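You operate a simulated robot arm through the tools that you are given. There is no shell and no other tool.

You run a simulated robot arm. Do the job below in one go: nothing can be reset, and whatever is moved stays where it is left.

TASK
Run a batch of 6 pockets from the grey desk.
Fine: set the batch dial, zero the count, mode to AUTO, then start; when the line has stopped, mode to 0.

The check looks at the end state, three seconds after you hand in, the way a careful person would. Anything else that was tipped, shoved, dropped, spilled or broken makes it a failure.

THE ROBOT
A 6-joint arm with a three-finger gripper, fixed in place. Base frame: the origin is on the floor under the middle of its stand, x ahead of it, y to its left, z up. Lengths are in mm, angles in degrees, forces in N, time in s.
It reaches about 1213 mm from its shoulder. Its first joint turns from -166.0 to 166.0 degrees. Payload 4.89 kg.
The tool frame sits at the grasp point between the pads (the TCP): z along the fingers, y along the line on which they close. The tips reach 30 mm beyond it. The gripper opens to 164 mm; its body begins 125 mm behind the TCP.
Orientation is that of the tool frame in the base frame, as a unit quaternion [x, y, z, w]. With the fingers straight down and closing along the base's y, the tool's x points along the base's -x, its y along +y and its z along -z.

THE INTERFACE
- The arm moves only by the tool send_rows. Its arguments are lists of equal length, an entry for each row: "angular": the turn, a rotation vector about the tool's x, y, z in units of 45 degrees (1.0 is 45 degrees), a list of three; "linear": the shift along the tool's x, y, z in units of 150 mm (1.0 is 150 mm), a list of three; "fingers": the finger opening in mm, from 0 to 164. In form: {"angular": [[ax, ay, az], ...], "linear": [[tx, ty, tz], ...], "fingers": [fingers, ...]}. A call has 1 to 20 rows; each row is the pose to reach, as a shift and turn from the pose commanded when the call began, along the tool's axes at that moment. A call with a number of a shift or a turn outside -1 to 1 is refused whole. A row lasts 0.2 s, in which the tool goes at most 50 mm and 8.6 degrees; a call with a longer step from one row to the next is refused whole, and so is a gripper value outside its range. Where a pose cannot be reached the arm comes as near as it can. A force on the tool above 40 N (or 10 N above the force at the start of the call, whichever is more), or a blocked arm, ends the call early, and 0.2 s more pass. The fingers move at their own pace (about 108 mm/s each) and stop on an object; they squeeze with about 36 N. The grip force told is the motor's: it shows also when the fingers shut on nothing. Time passes only in rows, and 0.2 s behind the last, so rows that repeat a pose let the fingers close. It gives the time, the measured TCP pose, the force on the tool (base axes), the opening and the grip force at its end, in the units of the frame above (readings bear some noise), with the torque about the TCP (base axes, N m) and any sound that the robot's microphone picked up, and new pictures: "show" is both (left out), scene, wrist or none.
- Cameras (640 x 400 px; columns grow to the right, rows downward): "scene" is fixed at [220.5, 648.7, 1602.7]; the picture's right is [-0.17, -0.98, 0.00], its down [-0.64, 0.11, -0.76] and it looks along [0.75, -0.13, -0.65] (base axes); focal length 337 px, centre (320, 200). "wrist" rides on the gripper at [76, -2, -152] in the tool frame; the picture's right is [0.02, 1.00, 0.00], its down [-0.88, 0.02, -0.47] and it looks along [-0.47, 0.01, 0.88] (tool axes); focal length 247 px, centre (320, 200). There is no depth. A picture from a camera that has moved, and an enlarged one, comes with that camera's place and axes in the base frame and with its lens.
- lift_body(by): moves the trunk up (or, below 0, down) by that many mm; the arm rides with it, the base frame stays. It gives what a move gives, with no picture.
- close_up(camera, box): a new picture of the part [left, top, right, bottom] of that camera's present view, enlarged. It takes no simulated time.
- close_job(): hands the job in; it is judged then, once.

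Places have to be worked out from the pictures, the camera data and where the tool is seen. Open the gripper and draw the arm clear of the work before you hand the job in, unless the task says otherwise.

The tools are called by a JSON object that holds its "fn" and its "kwargs". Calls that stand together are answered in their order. send_rows: Moves the arm, as the interface text tells. Its arguments: {"type":"object","properties":{"angular":{"type":"array"},"linear":{"type":"array"},"fingers":{"type":"array"},"show":{"type":"string","enum":["both","scene","wrist","none"]}},"required":["angular","linear","fingers"]} The other tools are called the same way: lift_body (by) moves the trunk up or down; close_up (camera, box) takes an enlarged picture of a part of a camera's view; close_job () hands the job in.

At the start:

```text
time_s: 0.0
tcp_pos: [530.2, 483.1, 1380.7]
ee_rot: [-0.001, 1.0, -0.001, 0.0]
force: [0.2, 0.4, -0.3]
wrist_torque: [0.0, 0.0, -0.01]
finger_gap: 164.2
finger_force: 0.1
trunk travel left (down, up): [-175.0, 215.0]
```

scene: 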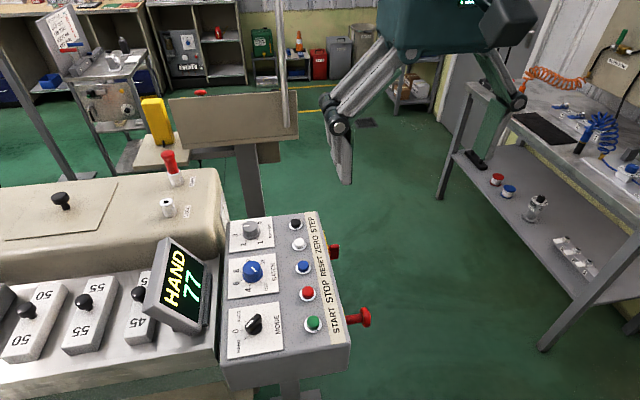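
wrist: 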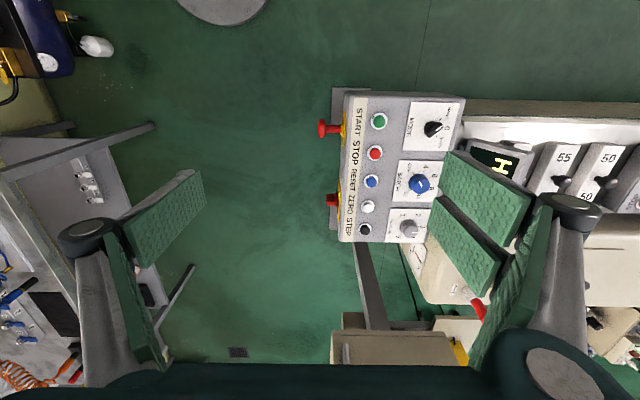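

The grey desk is to the left of centre in the scene view, with three dials, five buttons and a display reading HAND 77. I'll enlarge the desk in both cameras before moving.

{"fn": "close_up", "kwargs": {"camera": "scene", "box": [210, 200, 370, 370]}}

{"fn": "close_up", "kwargs": {"camera": "wrist", "box": [310, 80, 490, 250]}}

{"fn": "close_up", "kwargs": {"camera": "scene", "box": [0, 140, 320, 400]}}

```text
2.35 times, centred on (290, 285) of scene
camera zoom: at [220.5, 648.7, 1602.7], right [-0.17, -0.98, 0.0], down [-0.64, 0.11, -0.76], along [0.75, -0.13, -0.65], focal length 793 px, centre (391, 0)
```

zoom: 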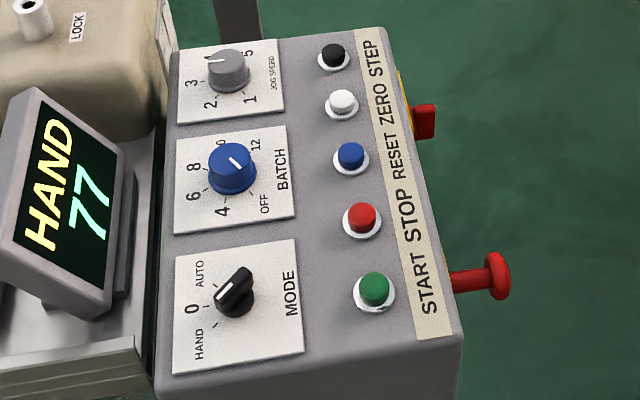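

```text
2.35 times, centred on (400, 165) of wrist
camera zoom: at [452.5, 480.4, 1533.6], right [-0.02, 1.0, 0.0], down [0.88, 0.02, 0.47], along [0.47, 0.01, -0.88], focal length 581 px, centre (132, 282)
```

zoom: 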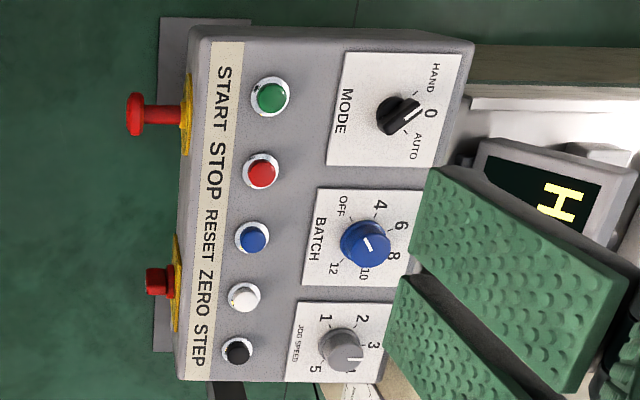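

```text
1.54 times, centred on (160, 270) of scene
camera zoom: at [220.5, 648.7, 1602.7], right [-0.17, -0.98, 0.0], down [-0.64, 0.11, -0.76], along [0.75, -0.13, -0.65], focal length 518 px, centre (566, 92)
```

zoom: 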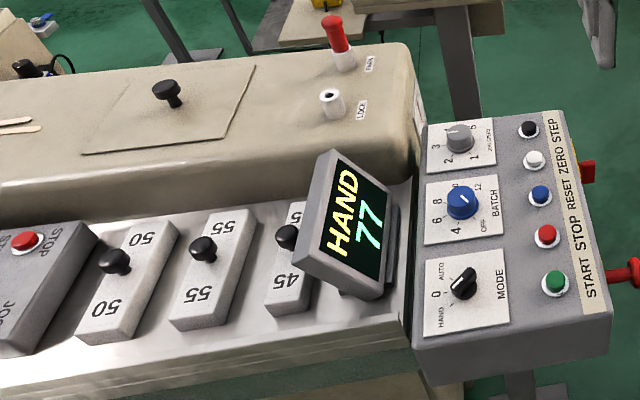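

The two cameras put the mode knob near (561, 712, 1025), the batch knob near (685, 713, 1018), START near (551, 604, 1008) and ZERO near (760, 605, 997). I'll slide the tool in +y, staying high, to get the wrist camera square over the desk.

{"fn": "send_rows", "kwargs": {"angular": [[0, 0, 0], [0, 0, 0], [0, 0, 0], [0, 0, 0], [0, 0, 0]], "linear": [[0, 0.25, 0], [0, 0.5, 0], [0, 0.75, 0], [0, 1.0, 0], [0, 1.0, 0]], "fingers": [164, 164, 164, 164, 164]}}

```text
time_s: 1.2
tcp_pos: [528.4, 634.1, 1380.6]
ee_rot: [0.0, 1.0, 0.0, 0.001]
force: [-0.3, 0.2, -0.3]
wrist_torque: [-0.11, 0.0, -0.01]
finger_gap: 164.1
finger_force: 0.1
trunk travel left (down, up): [-175.0, 215.0]
camera wrist: at [451.5, 633.1, 1534.0], right [-0.02, 1.0, 0.0], down [0.88, 0.02, 0.47], along [0.47, 0.01, -0.88], focal length 247 px, centre (320, 200)
```

scene: 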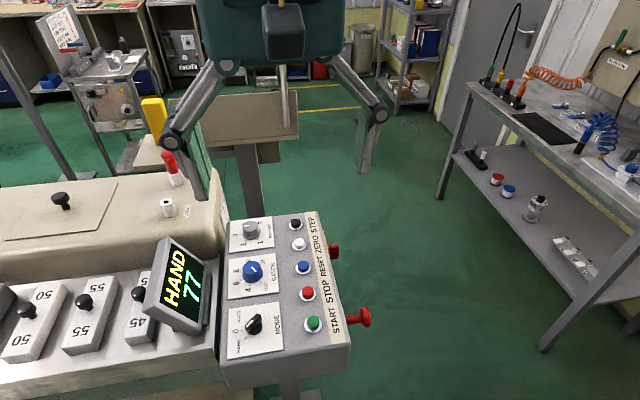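
wrist: 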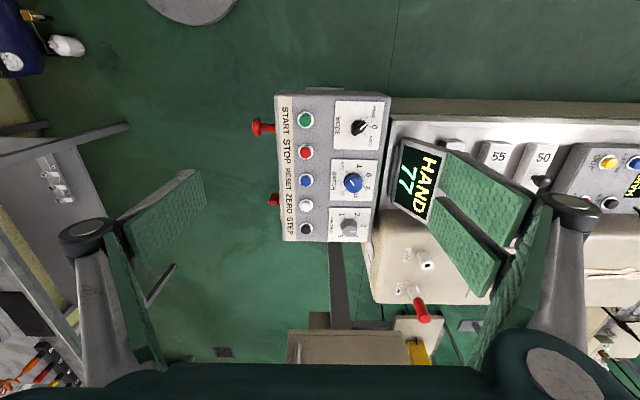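

The desk is now unobstructed in the wrist view. I'll enlarge the dials, the side of the desk and the display.

{"fn": "close_up", "kwargs": {"camera": "wrist", "box": [325, 90, 390, 150]}}

{"fn": "close_up", "kwargs": {"camera": "wrist", "box": [320, 150, 385, 210]}}

{"fn": "close_up", "kwargs": {"camera": "wrist", "box": [240, 80, 400, 250]}}

{"fn": "close_up", "kwargs": {"camera": "scene", "box": [300, 230, 390, 340]}}

{"fn": "close_up", "kwargs": {"camera": "wrist", "box": [360, 80, 640, 340]}}

```text
6.67 times, centred on (358, 120) of wrist
camera zoom: at [451.5, 633.1, 1534.0], right [-0.02, 1.0, 0.0], down [0.88, 0.02, 0.47], along [0.47, 0.01, -0.88], focal length 1646 px, centre (70, 733)
```

zoom: 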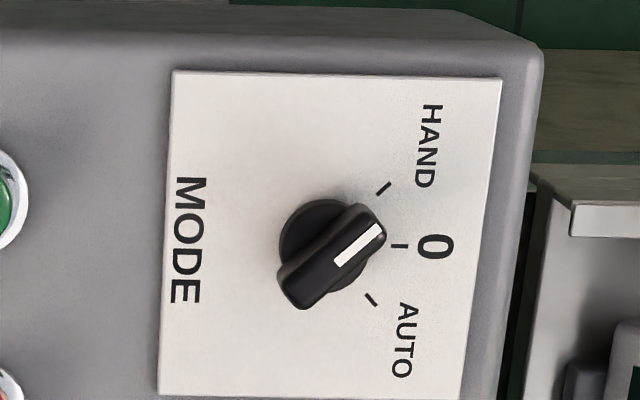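

```text
6.67 times, centred on (352, 180) of wrist
camera zoom: at [451.5, 633.1, 1534.0], right [-0.02, 1.0, 0.0], down [0.88, 0.02, 0.47], along [0.47, 0.01, -0.88], focal length 1646 px, centre (103, 333)
```

zoom: 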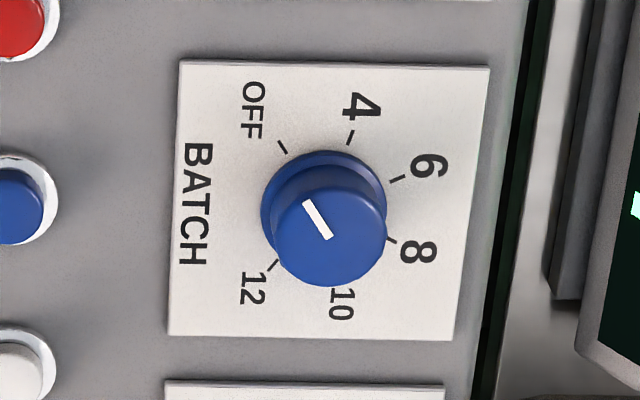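

```text
2.35 times, centred on (320, 165) of wrist
camera zoom: at [451.5, 633.1, 1534.0], right [-0.02, 1.0, 0.0], down [0.88, 0.02, 0.47], along [0.47, 0.01, -0.88], focal length 581 px, centre (320, 282)
```

zoom: 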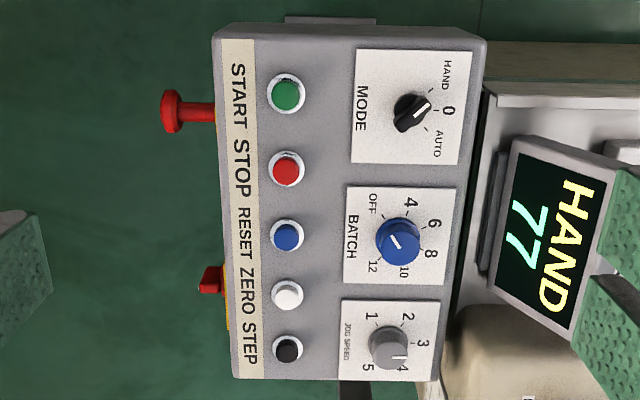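

```text
3.64 times, centred on (345, 285) of scene
camera zoom: at [220.5, 648.7, 1602.7], right [-0.17, -0.98, 0.0], down [-0.64, 0.11, -0.76], along [0.75, -0.13, -0.65], focal length 1225 px, centre (229, -109)
```

zoom: 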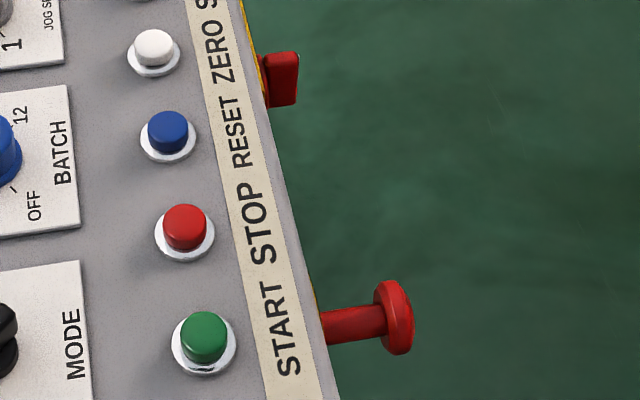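

```text
1.54 times, centred on (500, 210) of wrist
camera zoom: at [451.5, 633.1, 1534.0], right [-0.02, 1.0, 0.0], down [0.88, 0.02, 0.47], along [0.47, 0.01, -0.88], focal length 380 px, centre (43, 185)
```

zoom: 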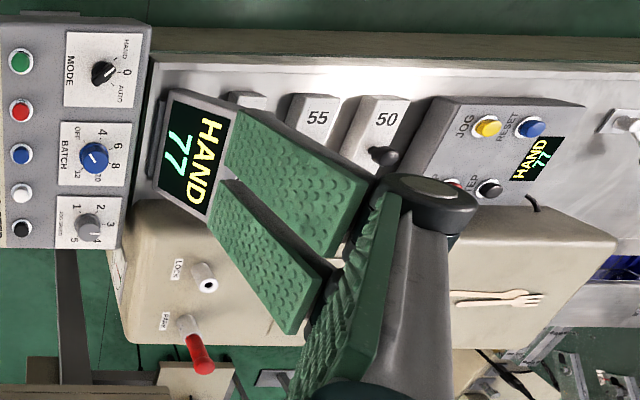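

The mode pointer is at HAND and the batch pointer is at OFF. The desk plate is flat at z≈1021, with the knobs near (554, 712) and (675, 712) and START and ZERO near (541, 606) and (736, 606). I'll close the fingers here, up in free space, to see the closed fingertip shape before pressing anything.

{"fn": "send_rows", "kwargs": {"angular": [[0, 0, 0], [0, 0, 0], [0, 0, 0], [0, 0, 0], [0, 0, 0], [0, 0, 0]], "linear": [[0, 0, 0], [0, 0, 0], [0, 0, 0], [0, 0, 0], [0, 0, 0], [0, 0, 0]], "fingers": [130, 90, 50, 10, 0, 0]}}

```text
time_s: 2.6
tcp_pos: [528.6, 634.2, 1382.9]
ee_rot: [0.0, 1.0, 0.0, 0.0]
force: [0.4, -0.2, -0.2]
wrist_torque: [-0.01, -0.02, -0.01]
finger_gap: 0.0
finger_force: 35.4
trunk travel left (down, up): [-175.0, 215.0]
camera wrist: at [451.4, 631.9, 1534.4], right [-0.02, 1.0, 0.0], down [0.88, 0.02, 0.47], along [0.47, 0.01, -0.88], focal length 247 px, centre (320, 200)
```

scene: 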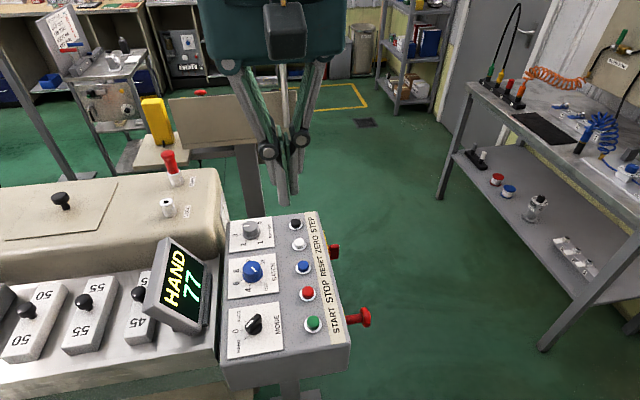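
wrist: 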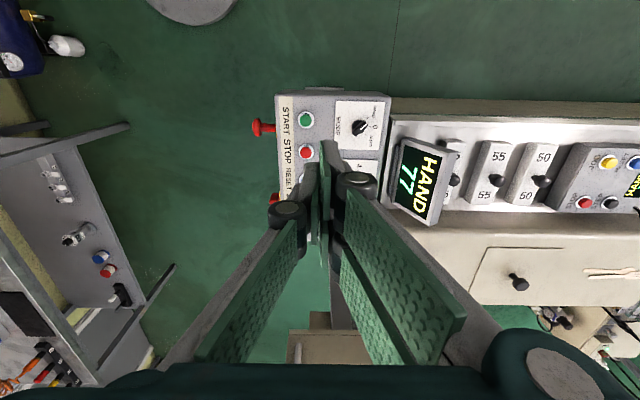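

{"fn": "close_up", "kwargs": {"camera": "wrist", "box": [240, 120, 400, 220]}}

{"fn": "close_up", "kwargs": {"camera": "scene", "box": [200, 40, 360, 220]}}

{"fn": "close_up", "kwargs": {"camera": "wrist", "box": [380, 120, 480, 230]}}

```text
4.00 times, centred on (320, 170) of wrist
camera zoom: at [451.4, 631.9, 1534.4], right [-0.02, 1.0, 0.0], down [0.88, 0.02, 0.47], along [0.47, 0.01, -0.88], focal length 988 px, centre (320, 320)
```

zoom: 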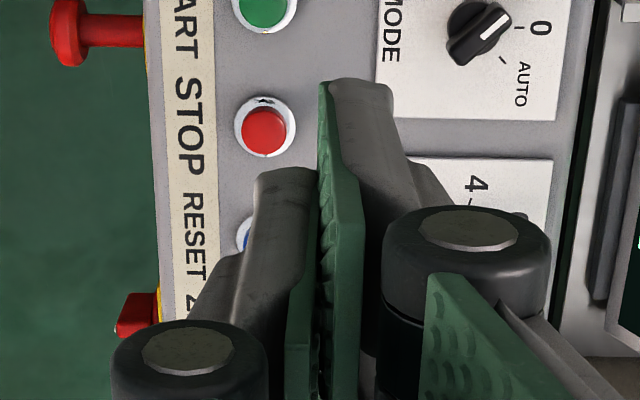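

```text
2.22 times, centred on (280, 130) of scene
camera zoom: at [220.5, 648.7, 1602.7], right [-0.17, -0.98, 0.0], down [-0.64, 0.11, -0.76], along [0.75, -0.13, -0.65], focal length 748 px, centre (409, 356)
```

zoom: 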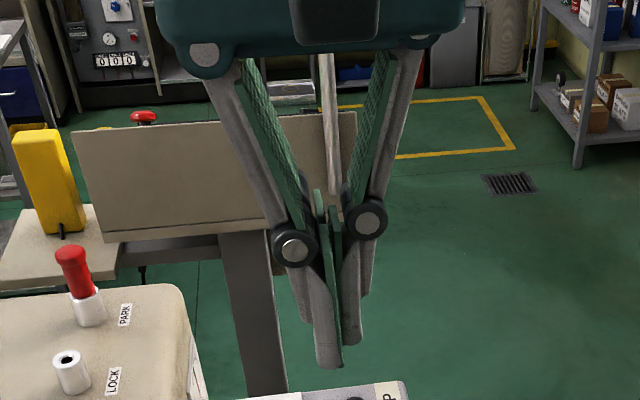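

```text
3.64 times, centred on (430, 175) of wrist
camera zoom: at [451.4, 631.9, 1534.4], right [-0.02, 1.0, 0.0], down [0.88, 0.02, 0.47], along [0.47, 0.01, -0.88], focal length 898 px, centre (-80, 291)
```

zoom: 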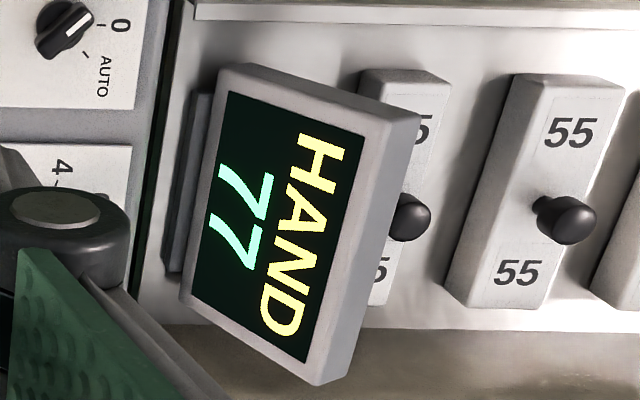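

Closed, the tips form a footprint of roughly ±30 mm along tool x: one finger in the middle on −y and a pair on +y. Next I need the display's exact place, since it stands close to the knobs, and a better look at the red items on the desk front.

{"fn": "close_up", "kwargs": {"camera": "scene", "box": [130, 220, 250, 350]}}

{"fn": "close_up", "kwargs": {"camera": "scene", "box": [315, 230, 355, 270]}}

{"fn": "close_up", "kwargs": {"camera": "scene", "box": [0, 170, 240, 400]}}

```text
3.08 times, centred on (190, 285) of scene
camera zoom: at [220.5, 648.7, 1602.7], right [-0.17, -0.98, 0.0], down [-0.64, 0.11, -0.76], along [0.75, -0.13, -0.65], focal length 1036 px, centre (720, -62)
```

zoom: 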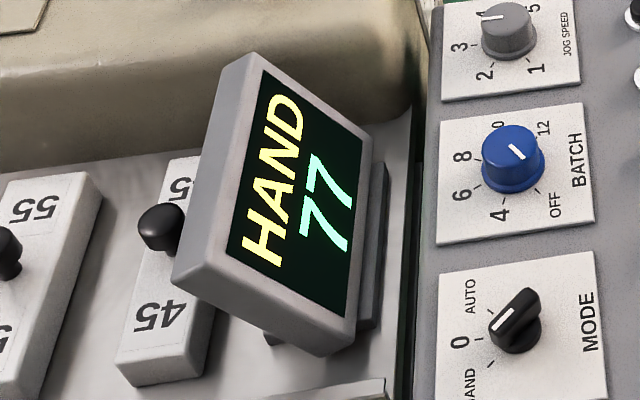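

```text
10.00 times, centred on (335, 250) of scene
camera zoom: at [220.5, 648.7, 1602.7], right [-0.17, -0.98, 0.0], down [-0.64, 0.11, -0.76], along [0.75, -0.13, -0.65], focal length 3368 px, centre (170, -300)
```

zoom: 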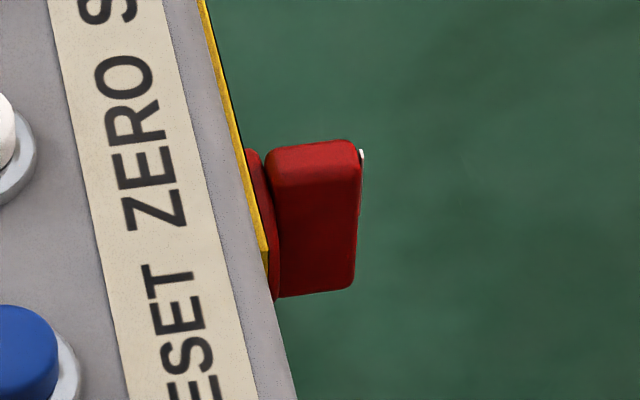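

```text
1.74 times, centred on (120, 285) of scene
camera zoom: at [220.5, 648.7, 1602.7], right [-0.17, -0.98, 0.0], down [-0.64, 0.11, -0.76], along [0.75, -0.13, -0.65], focal length 586 px, centre (668, 52)
```

zoom: 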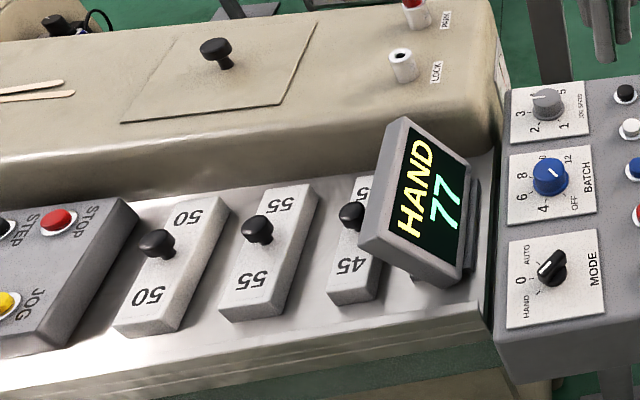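

The red block on the desk front is a rotary isolator and the mushroom is pulled out, so I'll leave both alone. The display stands at y≥832, clear of the knobs. Next I'll open the fingers to about 84 mm, move above the batch knob at (675, 712) staying high, and yaw −45° so there is room to turn it clockwise.

{"fn": "send_rows", "kwargs": {"angular": [[0, 0, -0.16], [0, 0, -0.33], [0, 0, -0.5], [0, 0, -0.66], [0, 0, -0.83], [0, 0, -1.0], [0, 0, -1.0]], "linear": [[-0.16, 0.09, 0.1], [-0.33, 0.17, 0.25], [-0.5, 0.26, 0.4], [-0.66, 0.35, 0.55], [-0.82, 0.43, 0.7], [-0.976, 0.52, 0.8], [-0.976, 0.52, 0.8]], "fingers": [84, 84, 84, 84, 84, 84, 84]}}

```text
time_s: 4.2
tcp_pos: [678.1, 711.7, 1262.1]
ee_rot: [-0.384, 0.923, 0.0, 0.0]
force: [1.2, 0.8, -0.5]
wrist_torque: [-0.06, 0.08, 0.03]
finger_gap: 84.1
finger_force: 0.1
trunk travel left (down, up): [-175.0, 215.0]
camera wrist: at [624.6, 655.7, 1413.5], right [-0.72, 0.69, 0.0], down [0.61, 0.64, 0.47], along [0.33, 0.34, -0.88], focal length 247 px, centre (320, 200)
```

scene: 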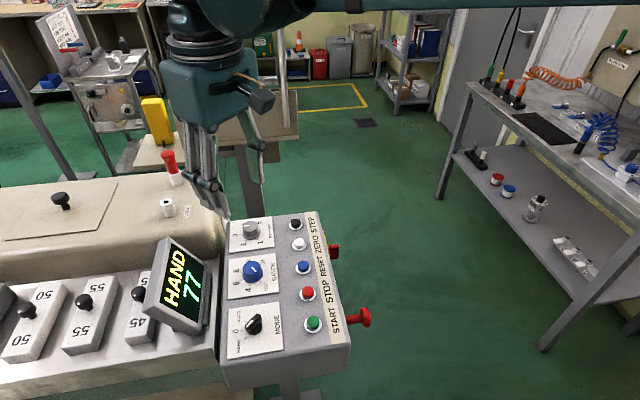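
wrist: 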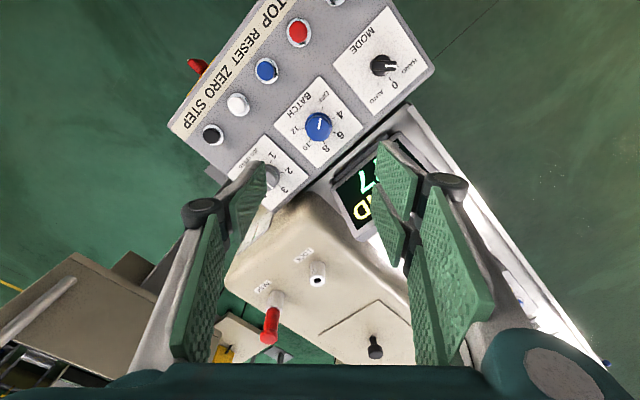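

I'm above the batch knob at yaw −45°. Before descending I'll enlarge the knob to check that it is centred under the TCP.

{"fn": "close_up", "kwargs": {"camera": "wrist", "box": [270, 70, 370, 175]}}

```text
3.81 times, centred on (320, 122) of wrist
camera zoom: at [624.6, 655.7, 1413.5], right [-0.72, 0.69, 0.0], down [0.61, 0.64, 0.47], along [0.33, 0.34, -0.88], focal length 941 px, centre (320, 495)
```

zoom: 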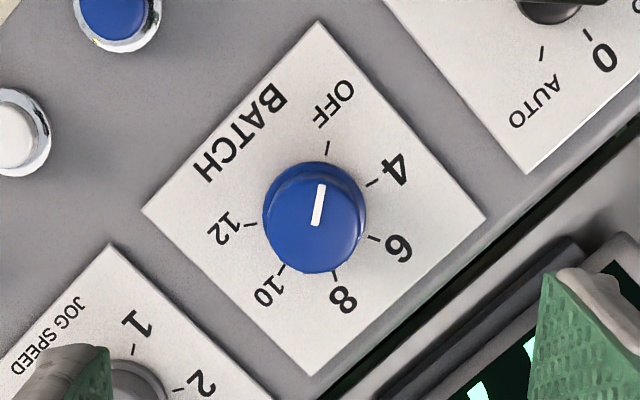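

The knob sits about 2–3 mm off the tool axis towards +x. I'll descend to about z=1125 and re-check from closer.

{"fn": "send_rows", "kwargs": {"angular": [[0, 0, 0], [0, 0, 0], [0, 0, 0], [0, 0, 0], [0, 0, 0]], "linear": [[0, 0, 0.25], [0, 0, 0.5], [0, 0, 0.75], [0, 0, 0.92], [0, 0, 0.92]], "fingers": [84, 84, 84, 84, 84]}}

```text
time_s: 5.4
tcp_pos: [676.6, 710.5, 1124.0]
ee_rot: [-0.382, 0.924, -0.001, 0.0]
force: [0.9, 1.0, -0.4]
wrist_torque: [-0.04, 0.04, 0.01]
finger_gap: 83.9
finger_force: 0.0
trunk travel left (down, up): [-175.0, 215.0]
camera wrist: at [623.5, 655.3, 1276.6], right [-0.72, 0.69, 0.0], down [0.61, 0.64, 0.47], along [0.33, 0.34, -0.88], focal length 247 px, centre (320, 200)
```

scene: 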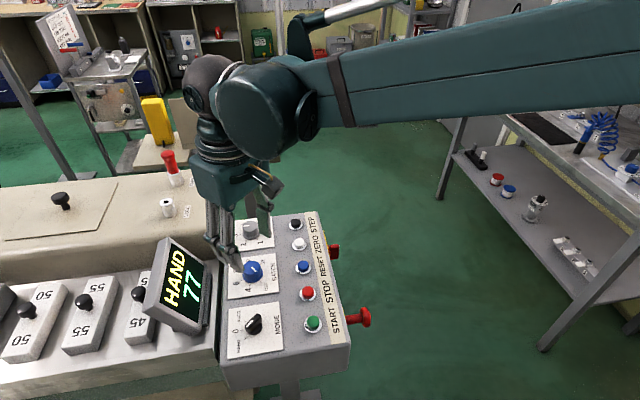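
wrist: 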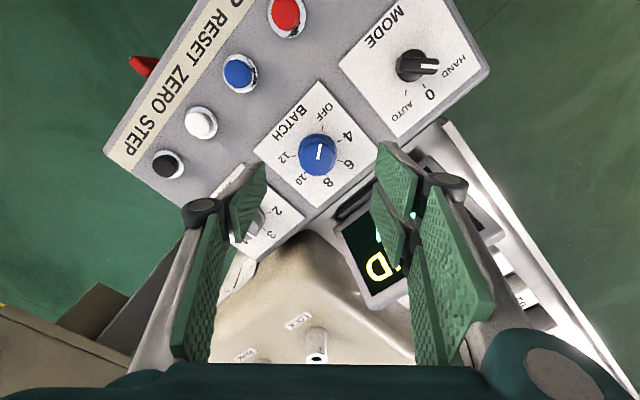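

{"fn": "close_up", "kwargs": {"camera": "wrist", "box": [260, 90, 380, 215]}}

{"fn": "close_up", "kwargs": {"camera": "scene", "box": [190, 150, 310, 300]}}

```text
3.20 times, centred on (320, 152) of wrist
camera zoom: at [623.5, 655.3, 1276.6], right [-0.72, 0.69, 0.0], down [0.61, 0.64, 0.47], along [0.33, 0.34, -0.88], focal length 790 px, centre (320, 352)
```

zoom: 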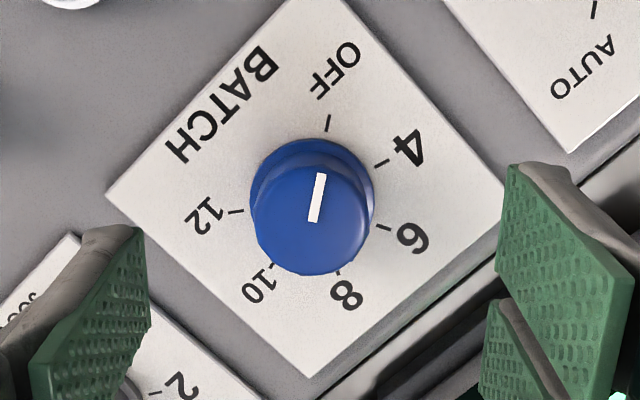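

```text
2.67 times, centred on (250, 225) of scene
camera zoom: at [220.5, 648.7, 1602.7], right [-0.17, -0.98, 0.0], down [-0.64, 0.11, -0.76], along [0.75, -0.13, -0.65], focal length 898 px, centre (507, 133)
```

zoom: 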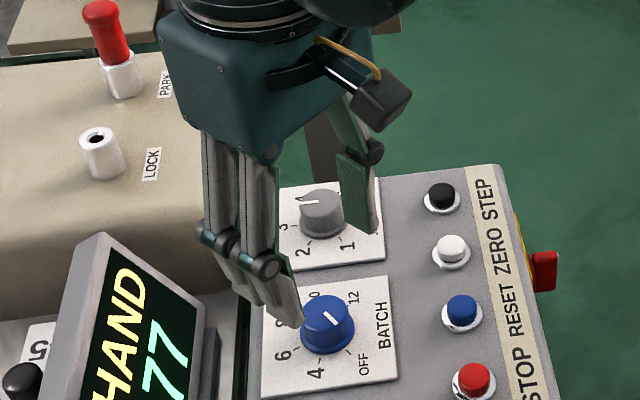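

The knob centre is about (−1, −2) mm from the tool axis. I'll correct that and descend to TCP z≈1057, tips at about 1027, keeping the fingers open around the knob.

{"fn": "send_rows", "kwargs": {"angular": [[0, 0, 0], [0, 0, 0], [0, 0, 0], [0, 0, 0], [0, 0, 0]], "linear": [[-0.007, -0.015, 0.1], [-0.007, -0.015, 0.2], [-0.007, -0.015, 0.32], [-0.007, -0.015, 0.44], [-0.007, -0.015, 0.44]], "fingers": [84, 84, 84, 84, 84]}}

```text
time_s: 6.6
tcp_pos: [678.7, 707.9, 1057.4]
ee_rot: [-0.383, 0.924, 0.0, 0.0]
force: [0.3, 0.0, 0.0]
wrist_torque: [-0.01, -0.02, 0.02]
finger_gap: 83.9
finger_force: 0.1
trunk travel left (down, up): [-175.0, 215.0]
camera wrist: at [625.0, 653.7, 1210.5], right [-0.72, 0.69, 0.0], down [0.61, 0.64, 0.47], along [0.33, 0.34, -0.88], focal length 247 px, centre (320, 200)
```

scene: 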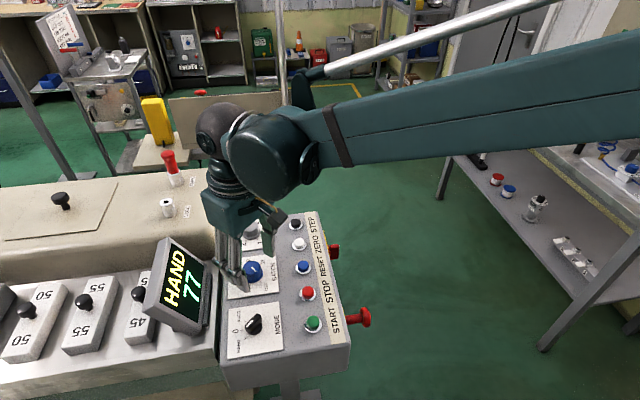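
wrist: 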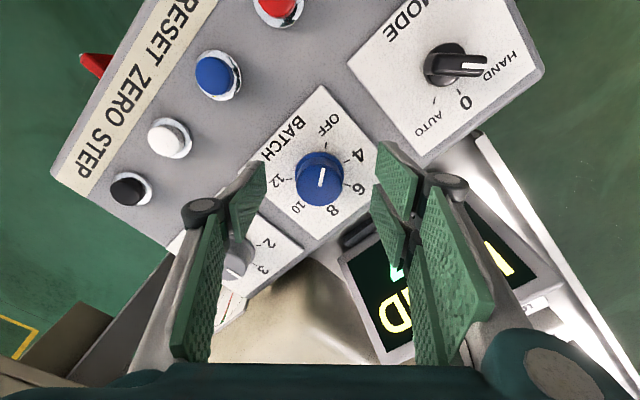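

The knob top now sits at the centre between the pads with no contact force. I'll close the fingers onto it.

{"fn": "send_rows", "kwargs": {"angular": [[0, 0, 0], [0, 0, 0], [0, 0, 0], [0, 0, 0]], "linear": [[0, 0, 0], [0, 0, 0], [0, 0, 0], [0, 0, 0]], "fingers": [60, 45, 30, 30], "show": "wrist"}}

```text
time_s: 7.6
tcp_pos: [678.2, 708.7, 1058.4]
ee_rot: [-0.383, 0.924, 0.0, 0.0]
force: [1.4, -2.4, 7.4]
wrist_torque: [-0.01, -0.12, -0.02]
finger_gap: 30.3
finger_force: 0.4
trunk travel left (down, up): [-175.0, 215.0]
camera wrist: at [624.9, 653.2, 1211.2], right [-0.72, 0.69, 0.0], down [0.61, 0.64, 0.47], along [0.33, 0.34, -0.88], focal length 247 px, centre (320, 200)
```

wrist: 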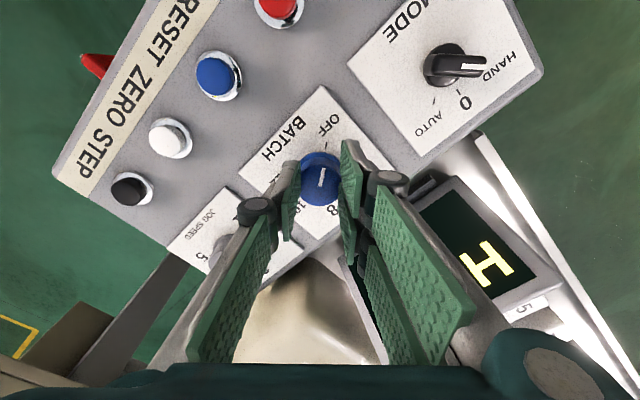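

The gap reads 30.3 mm with little grip force, and there is a 7 N upward push. I'll look closely to see whether the pads are on the knob and whether the tips touch the plate.

{"fn": "close_up", "kwargs": {"camera": "wrist", "box": [250, 110, 400, 250]}}

{"fn": "close_up", "kwargs": {"camera": "scene", "box": [200, 200, 300, 300]}}

```text
2.86 times, centred on (325, 180) of wrist
camera zoom: at [624.9, 653.2, 1211.2], right [-0.72, 0.69, 0.0], down [0.61, 0.64, 0.47], along [0.33, 0.34, -0.88], focal length 706 px, centre (306, 257)
```

zoom: 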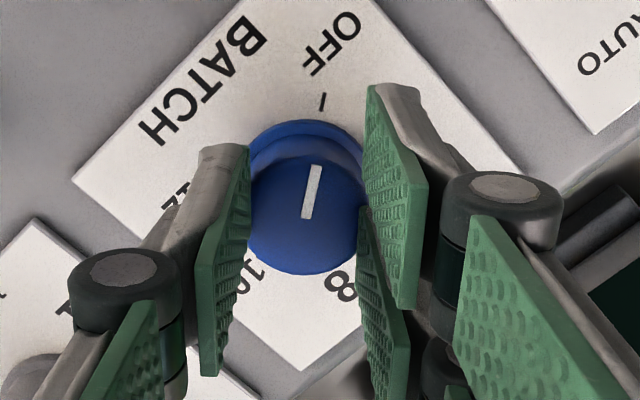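

```text
4.00 times, centred on (250, 250) of scene
camera zoom: at [220.5, 648.7, 1602.7], right [-0.17, -0.98, 0.0], down [-0.64, 0.11, -0.76], along [0.75, -0.13, -0.65], focal length 1347 px, centre (600, 0)
```

zoom: 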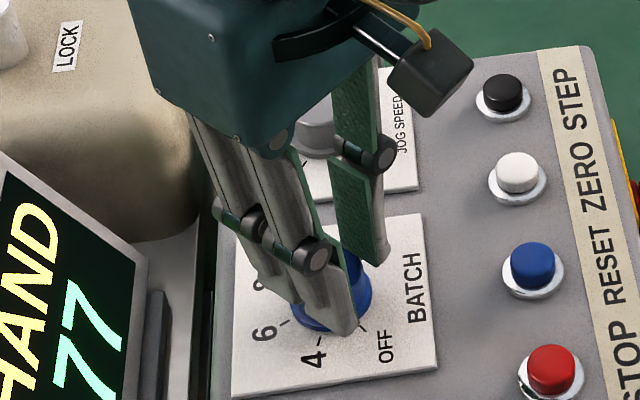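

The pads straddle the knob, but at the commanded 30 mm they hardly squeeze. I'll command a tighter closing and read where the fingers stop.

{"fn": "send_rows", "kwargs": {"angular": [[0, 0, 0], [0, 0, 0], [0, 0, 0]], "linear": [[0, 0, 0], [0, 0, 0], [0, 0, 0]], "fingers": [24, 18, 18], "show": "wrist"}}

```text
time_s: 8.4
tcp_pos: [677.9, 708.8, 1058.8]
ee_rot: [-0.382, 0.924, 0.0, 0.001]
force: [-1.6, -0.9, 6.4]
wrist_torque: [0.02, -0.02, 0.01]
finger_gap: 17.6
finger_force: 0.0
trunk travel left (down, up): [-175.0, 215.0]
camera wrist: at [624.7, 653.6, 1210.9], right [-0.72, 0.69, 0.0], down [0.61, 0.64, 0.47], along [0.33, 0.34, -0.88], focal length 247 px, centre (320, 200)
```

wrist: 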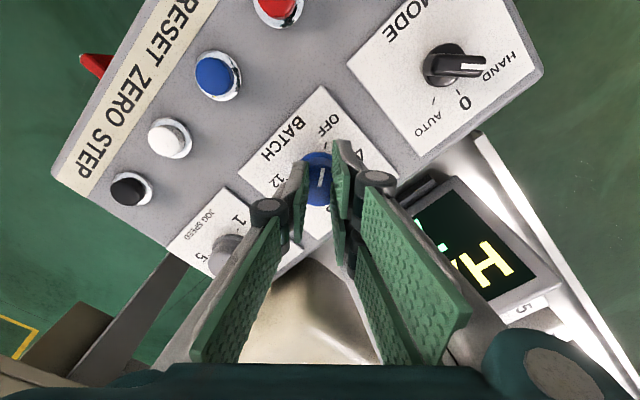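

The fingers went on to 17.6 mm, narrower than the knob looks, with about 6 N upward. I'll zoom in to see whether the tips are beside the knob or on top of it.

{"fn": "close_up", "kwargs": {"camera": "wrist", "box": [270, 120, 380, 230]}}

{"fn": "close_up", "kwargs": {"camera": "scene", "box": [215, 230, 285, 300]}}

```text
3.64 times, centred on (325, 175) of wrist
camera zoom: at [624.7, 653.6, 1210.9], right [-0.72, 0.69, 0.0], down [0.61, 0.64, 0.47], along [0.33, 0.34, -0.88], focal length 898 px, centre (302, 291)
```

zoom: 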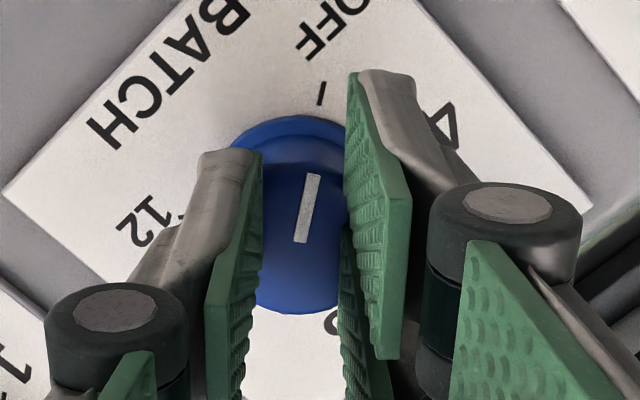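

```text
5.71 times, centred on (250, 265) of scene
camera zoom: at [220.5, 648.7, 1602.7], right [-0.17, -0.98, 0.0], down [-0.64, 0.11, -0.76], along [0.75, -0.13, -0.65], focal length 1925 px, centre (720, -171)
```

zoom: 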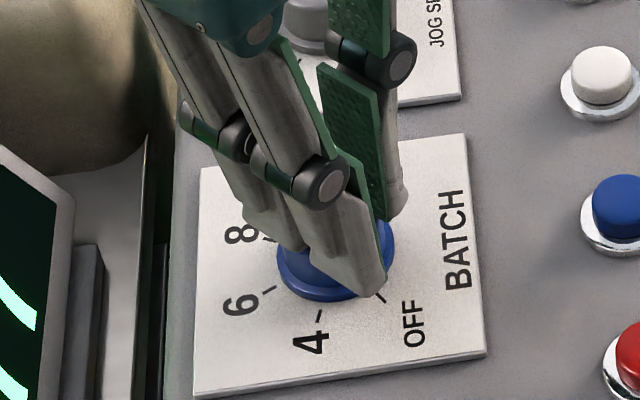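

The tips are resting on top of the knob, so its top is at about z≈1028 and the desk lies lower than I first judged. That also moves the knob centre about 6–8 mm along tool −x. I'll raise a little, open, shift −7 mm in tool x and look again.

{"fn": "send_rows", "kwargs": {"angular": [[0, 0, 0], [0, 0, 0], [0, 0, 0], [0, 0, 0], [0, 0, 0]], "linear": [[0, 0, -0.05], [0, 0, -0.1], [-0.02, 0, -0.1], [-0.047, 0, -0.1], [-0.047, 0, -0.1]], "fingers": [18, 40, 70, 84, 84], "show": "wrist"}}

```text
time_s: 9.6
tcp_pos: [683.6, 713.8, 1072.3]
ee_rot: [-0.383, 0.924, 0.0, -0.001]
force: [0.3, 0.2, 0.3]
wrist_torque: [-0.02, 0.04, 0.03]
finger_gap: 83.9
finger_force: 0.1
trunk travel left (down, up): [-175.0, 215.0]
camera wrist: at [629.7, 658.7, 1225.0], right [-0.72, 0.69, 0.0], down [0.61, 0.64, 0.47], along [0.33, 0.34, -0.88], focal length 247 px, centre (320, 200)
```

wrist: 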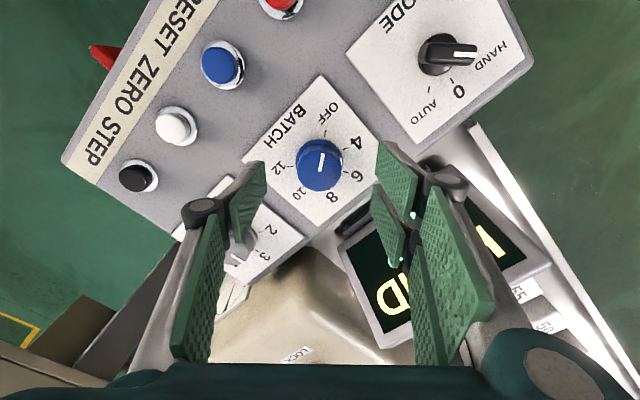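

{"fn": "close_up", "kwargs": {"camera": "wrist", "box": [250, 110, 390, 230]}}

{"fn": "close_up", "kwargs": {"camera": "scene", "box": [210, 210, 310, 300]}}

```text
3.33 times, centred on (320, 170) of wrist
camera zoom: at [629.7, 658.7, 1225.0], right [-0.72, 0.69, 0.0], down [0.61, 0.64, 0.47], along [0.33, 0.34, -0.88], focal length 823 px, centre (320, 300)
```

zoom: 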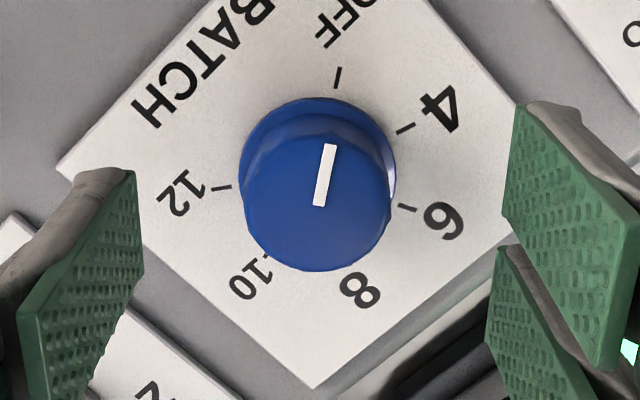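

```text
4.44 times, centred on (260, 255) of scene
camera zoom: at [220.5, 648.7, 1602.7], right [-0.17, -0.98, 0.0], down [-0.64, 0.11, -0.76], along [0.75, -0.13, -0.65], focal length 1497 px, centre (587, -44)
```

zoom: 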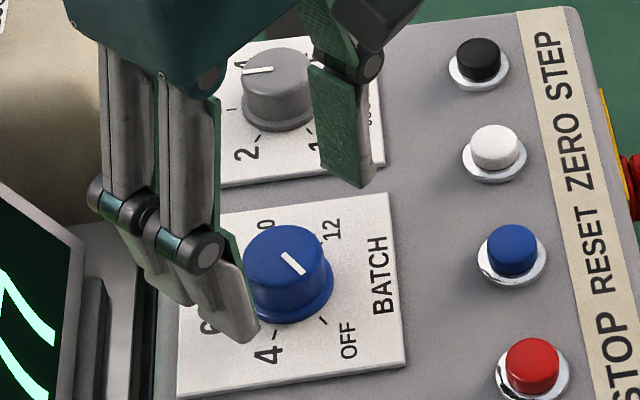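

At this height the knob centre is within 1.5 mm of the tool axis, so I'll correct y by −1.5 mm. Then I'll descend slowly to TCP z≈1045, tips at about 1015.

{"fn": "send_rows", "kwargs": {"angular": [[0, 0, 0], [0, 0, 0], [0, 0, 0], [0, 0, 0], [0, 0, 0], [0, 0, 0]], "linear": [[0, -0.01, 0.04], [0, -0.01, 0.08], [0, -0.01, 0.12], [0, -0.01, 0.15], [0, -0.01, 0.18], [0, -0.01, 0.18]], "fingers": [84, 84, 84, 84, 84, 84], "show": "wrist"}}

```text
time_s: 11.0
tcp_pos: [684.1, 712.8, 1045.3]
ee_rot: [-0.383, 0.924, 0.0, 0.0]
force: [-0.4, 0.6, 0.0]
wrist_torque: [-0.04, 0.01, 0.0]
finger_gap: 84.0
finger_force: 0.1
trunk travel left (down, up): [-175.0, 215.0]
camera wrist: at [630.0, 658.7, 1197.7], right [-0.72, 0.69, 0.0], down [0.61, 0.64, 0.47], along [0.33, 0.34, -0.88], focal length 247 px, centre (320, 200)
```

wrist: 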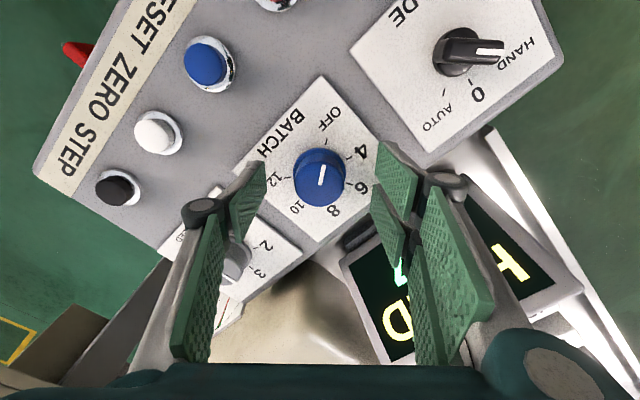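

There is no contact at TCP z=1045. I'll close gently and watch the gap, which should stop near 36–40 mm if the pads meet the knob's side.

{"fn": "send_rows", "kwargs": {"angular": [[0, 0, 0], [0, 0, 0], [0, 0, 0], [0, 0, 0]], "linear": [[0, 0, 0], [0, 0, 0], [0, 0, 0], [0, 0, 0]], "fingers": [60, 45, 32, 32], "show": "wrist"}}

```text
time_s: 12.0
tcp_pos: [684.1, 714.3, 1044.6]
ee_rot: [-0.383, 0.924, 0.0, 0.0]
force: [3.6, -2.1, 0.0]
wrist_torque: [-0.12, -0.11, 0.0]
finger_gap: 36.4
finger_force: 44.9
trunk travel left (down, up): [-175.0, 215.0]
camera wrist: at [630.3, 658.4, 1197.8], right [-0.72, 0.69, 0.0], down [0.61, 0.64, 0.47], along [0.33, 0.34, -0.88], focal length 247 px, centre (320, 200)
```

wrist: 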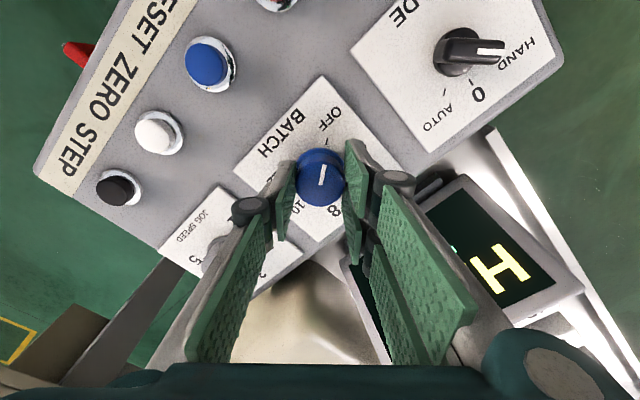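

The fingers hold the batch knob at 36.4 mm with a firm grip. I'll turn it clockwise by the first 45° (positive about tool z) and watch the torque and the dial.

{"fn": "send_rows", "kwargs": {"angular": [[0, 0, 0.15], [0, 0, 0.3], [0, 0, 0.45], [0, 0, 0.6], [0, 0, 0.75], [0, 0, 0.9], [0, 0, 1.0], [0, 0, 1.0]], "linear": [[0, 0, 0], [0, 0, 0], [0, 0, 0], [0, 0, 0], [0, 0, 0], [0, 0, 0], [0, 0, 0], [0, 0, 0]], "fingers": [32, 32, 32, 32, 32, 32, 32, 32]}}

```text
time_s: 13.8
tcp_pos: [682.6, 715.1, 1047.0]
ee_rot: [0.0, 1.0, 0.0, 0.0]
force: [-12.4, 20.1, 2.1]
wrist_torque: [0.7, 0.42, 0.0]
finger_gap: 36.3
finger_force: 44.8
trunk travel left (down, up): [-175.0, 215.0]
camera wrist: at [606.3, 713.2, 1197.8], right [-0.02, 1.0, 0.0], down [0.88, 0.02, 0.47], along [0.47, 0.01, -0.88], focal length 247 px, centre (320, 200)
```

scene: 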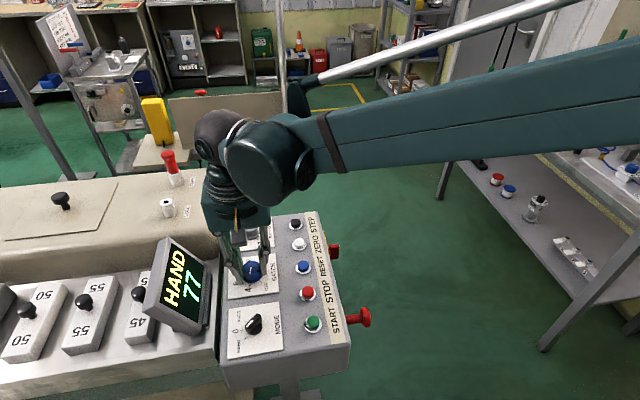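
wrist: 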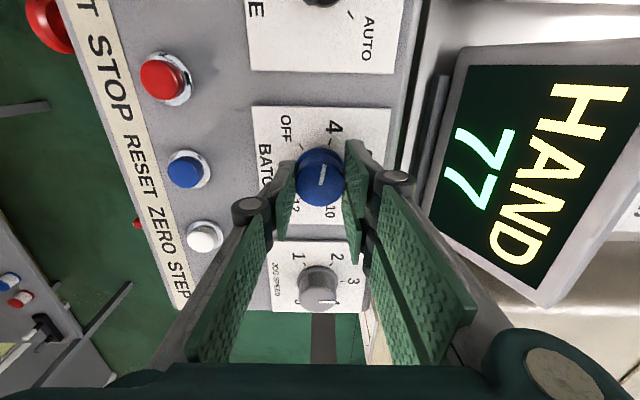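

The knob turned with the tool and the mark kept its place between the pads, but a 23 N side load shows the TCP is a couple of mm off the knob axis. I'll relieve that by shifting (−1.5, +2.2) mm in base.

{"fn": "send_rows", "kwargs": {"angular": [[0, 0, 0], [0, 0, 0]], "linear": [[0.01, 0.0147, 0], [0.01, 0.0147, 0]], "fingers": [32, 32], "show": "wrist"}}

{"fn": "close_up", "kwargs": {"camera": "wrist", "box": [240, 90, 400, 240]}}

```text
time_s: 14.4
tcp_pos: [683.3, 715.5, 1046.0]
ee_rot: [0.0, 1.0, -0.001, 0.0]
force: [-8.6, 4.5, 3.0]
wrist_torque: [-0.09, 0.61, 0.0]
finger_gap: 36.4
finger_force: 45.2
trunk travel left (down, up): [-175.0, 215.0]
camera wrist: at [606.2, 713.4, 1197.8], right [-0.02, 1.0, 0.0], down [0.88, 0.02, 0.47], along [0.47, 0.01, -0.88], focal length 247 px, centre (320, 200)
```

wrist: 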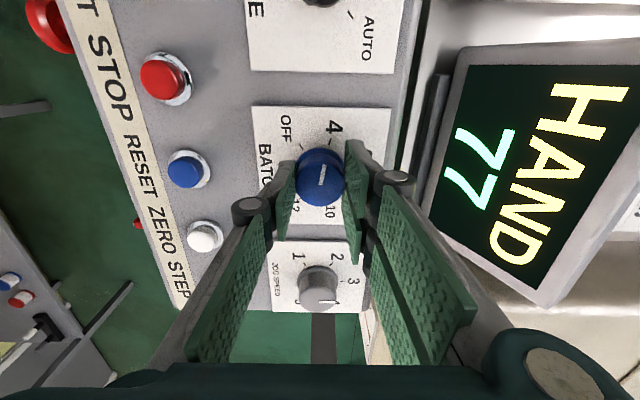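

```text
2.67 times, centred on (320, 165) of wrist
camera zoom: at [606.2, 713.4, 1197.8], right [-0.02, 1.0, 0.0], down [0.88, 0.02, 0.47], along [0.47, 0.01, -0.88], focal length 659 px, centre (320, 293)
```

zoom: 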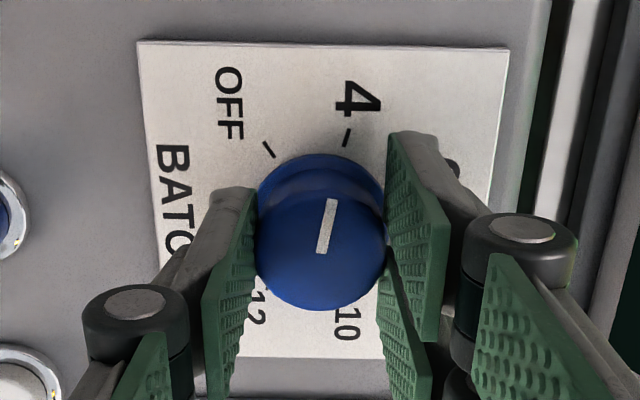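

The side load is down to about 10 N and the pointer is nearly at 4. I'll turn another 45° and let the TCP drift about +3.8 mm in y to follow the true axis.

{"fn": "send_rows", "kwargs": {"angular": [[0, 0, 0.15], [0, 0, 0.3], [0, 0, 0.45], [0, 0, 0.6], [0, 0, 0.75], [0, 0, 0.9], [0, 0, 1.0], [0, 0, 1.0]], "linear": [[0.001, 0.005, 0], [0.001, 0.009, 0], [0.002, 0.013, 0], [0.002, 0.017, 0], [0.002, 0.02, 0], [0.002, 0.023, 0], [0.002, 0.025, 0], [0.002, 0.025, 0]], "fingers": [32, 32, 32, 32, 32, 32, 32, 32]}}

{"fn": "close_up", "kwargs": {"camera": "wrist", "box": [240, 90, 400, 240]}}

```text
time_s: 15.8
tcp_pos: [683.1, 715.4, 1045.3]
ee_rot: [0.325, 0.946, -0.001, 0.001]
force: [1.5, -8.5, 0.6]
wrist_torque: [-0.95, -0.38, -0.03]
finger_gap: 36.3
finger_force: 45.2
trunk travel left (down, up): [-175.0, 215.0]
stopped in row 6: the force on the tool passed its limit at 41 N (the readings are from after the stop); the commanded pose is now the measured one
camera wrist: at [621.7, 762.2, 1197.7], right [0.6, 0.8, 0.0], down [0.71, -0.53, 0.48], along [0.38, -0.29, -0.88], focal length 247 px, centre (320, 200)
```

scene: 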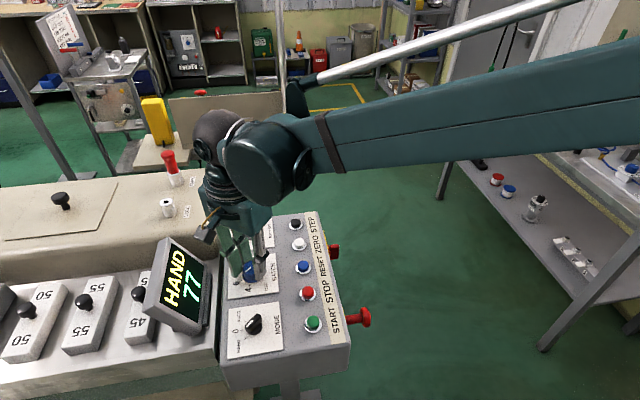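
wrist: 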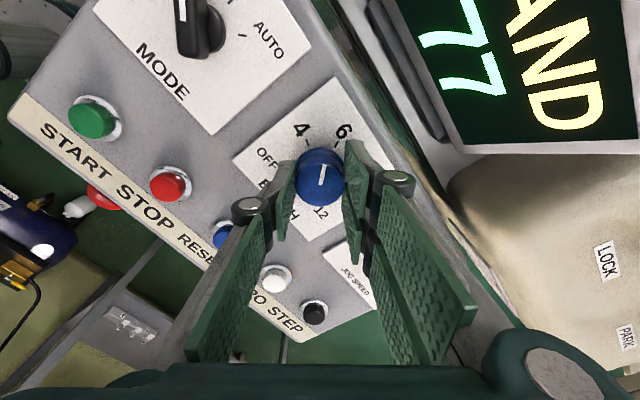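

```text
2.67 times, centred on (320, 165) of wrist
camera zoom: at [621.7, 762.2, 1197.7], right [0.6, 0.8, 0.0], down [0.71, -0.53, 0.48], along [0.38, -0.29, -0.88], focal length 659 px, centre (320, 293)
```

zoom: 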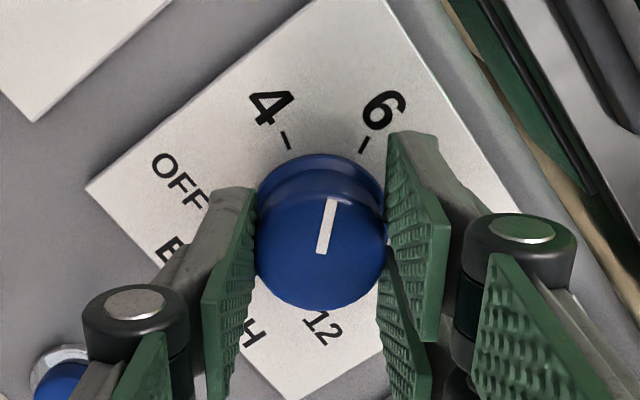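

The turn stopped at yaw +38° on the force limit, because my y drift was too large; the knob followed without slipping and the pointer is between 4 and 6. I'll relieve −1.2 mm in y and turn the remaining 17°.

{"fn": "send_rows", "kwargs": {"angular": [[0, 0, 0], [0, 0, 0.1], [0, 0, 0.2], [0, 0, 0.3], [0, 0, 0.38], [0, 0, 0.38]], "linear": [[-0.005, -0.006, 0], [-0.005, -0.006, 0], [-0.005, -0.006, 0], [-0.005, -0.006, 0], [-0.005, -0.006, 0], [-0.005, -0.006, 0]], "fingers": [32, 32, 32, 32, 32, 32], "show": "wrist"}}

{"fn": "close_up", "kwargs": {"camera": "wrist", "box": [240, 90, 400, 240]}}

```text
time_s: 17.3
tcp_pos: [682.9, 715.6, 1045.3]
ee_rot: [0.462, 0.887, 0.001, 0.001]
force: [3.1, 3.0, 7.0]
wrist_torque: [0.21, -0.14, -0.02]
finger_gap: 36.4
finger_force: 44.7
trunk travel left (down, up): [-175.0, 215.0]
stopped in row 6: the force on the tool passed its limit at 41 N (the readings are from after the stop); the commanded pose is now the measured one
camera wrist: at [638.0, 778.1, 1197.8], right [0.81, 0.59, 0.0], down [0.52, -0.71, 0.47], along [0.28, -0.38, -0.88], focal length 247 px, centre (320, 200)
```

wrist: 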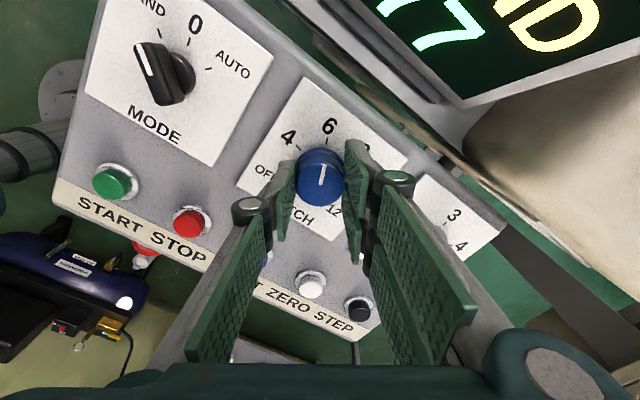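

```text
2.67 times, centred on (320, 165) of wrist
camera zoom: at [638.0, 778.1, 1197.8], right [0.81, 0.59, 0.0], down [0.52, -0.71, 0.47], along [0.28, -0.38, -0.88], focal length 659 px, centre (320, 293)
```

zoom: 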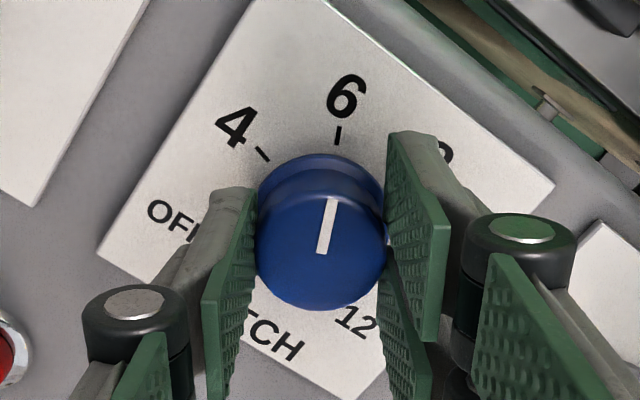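

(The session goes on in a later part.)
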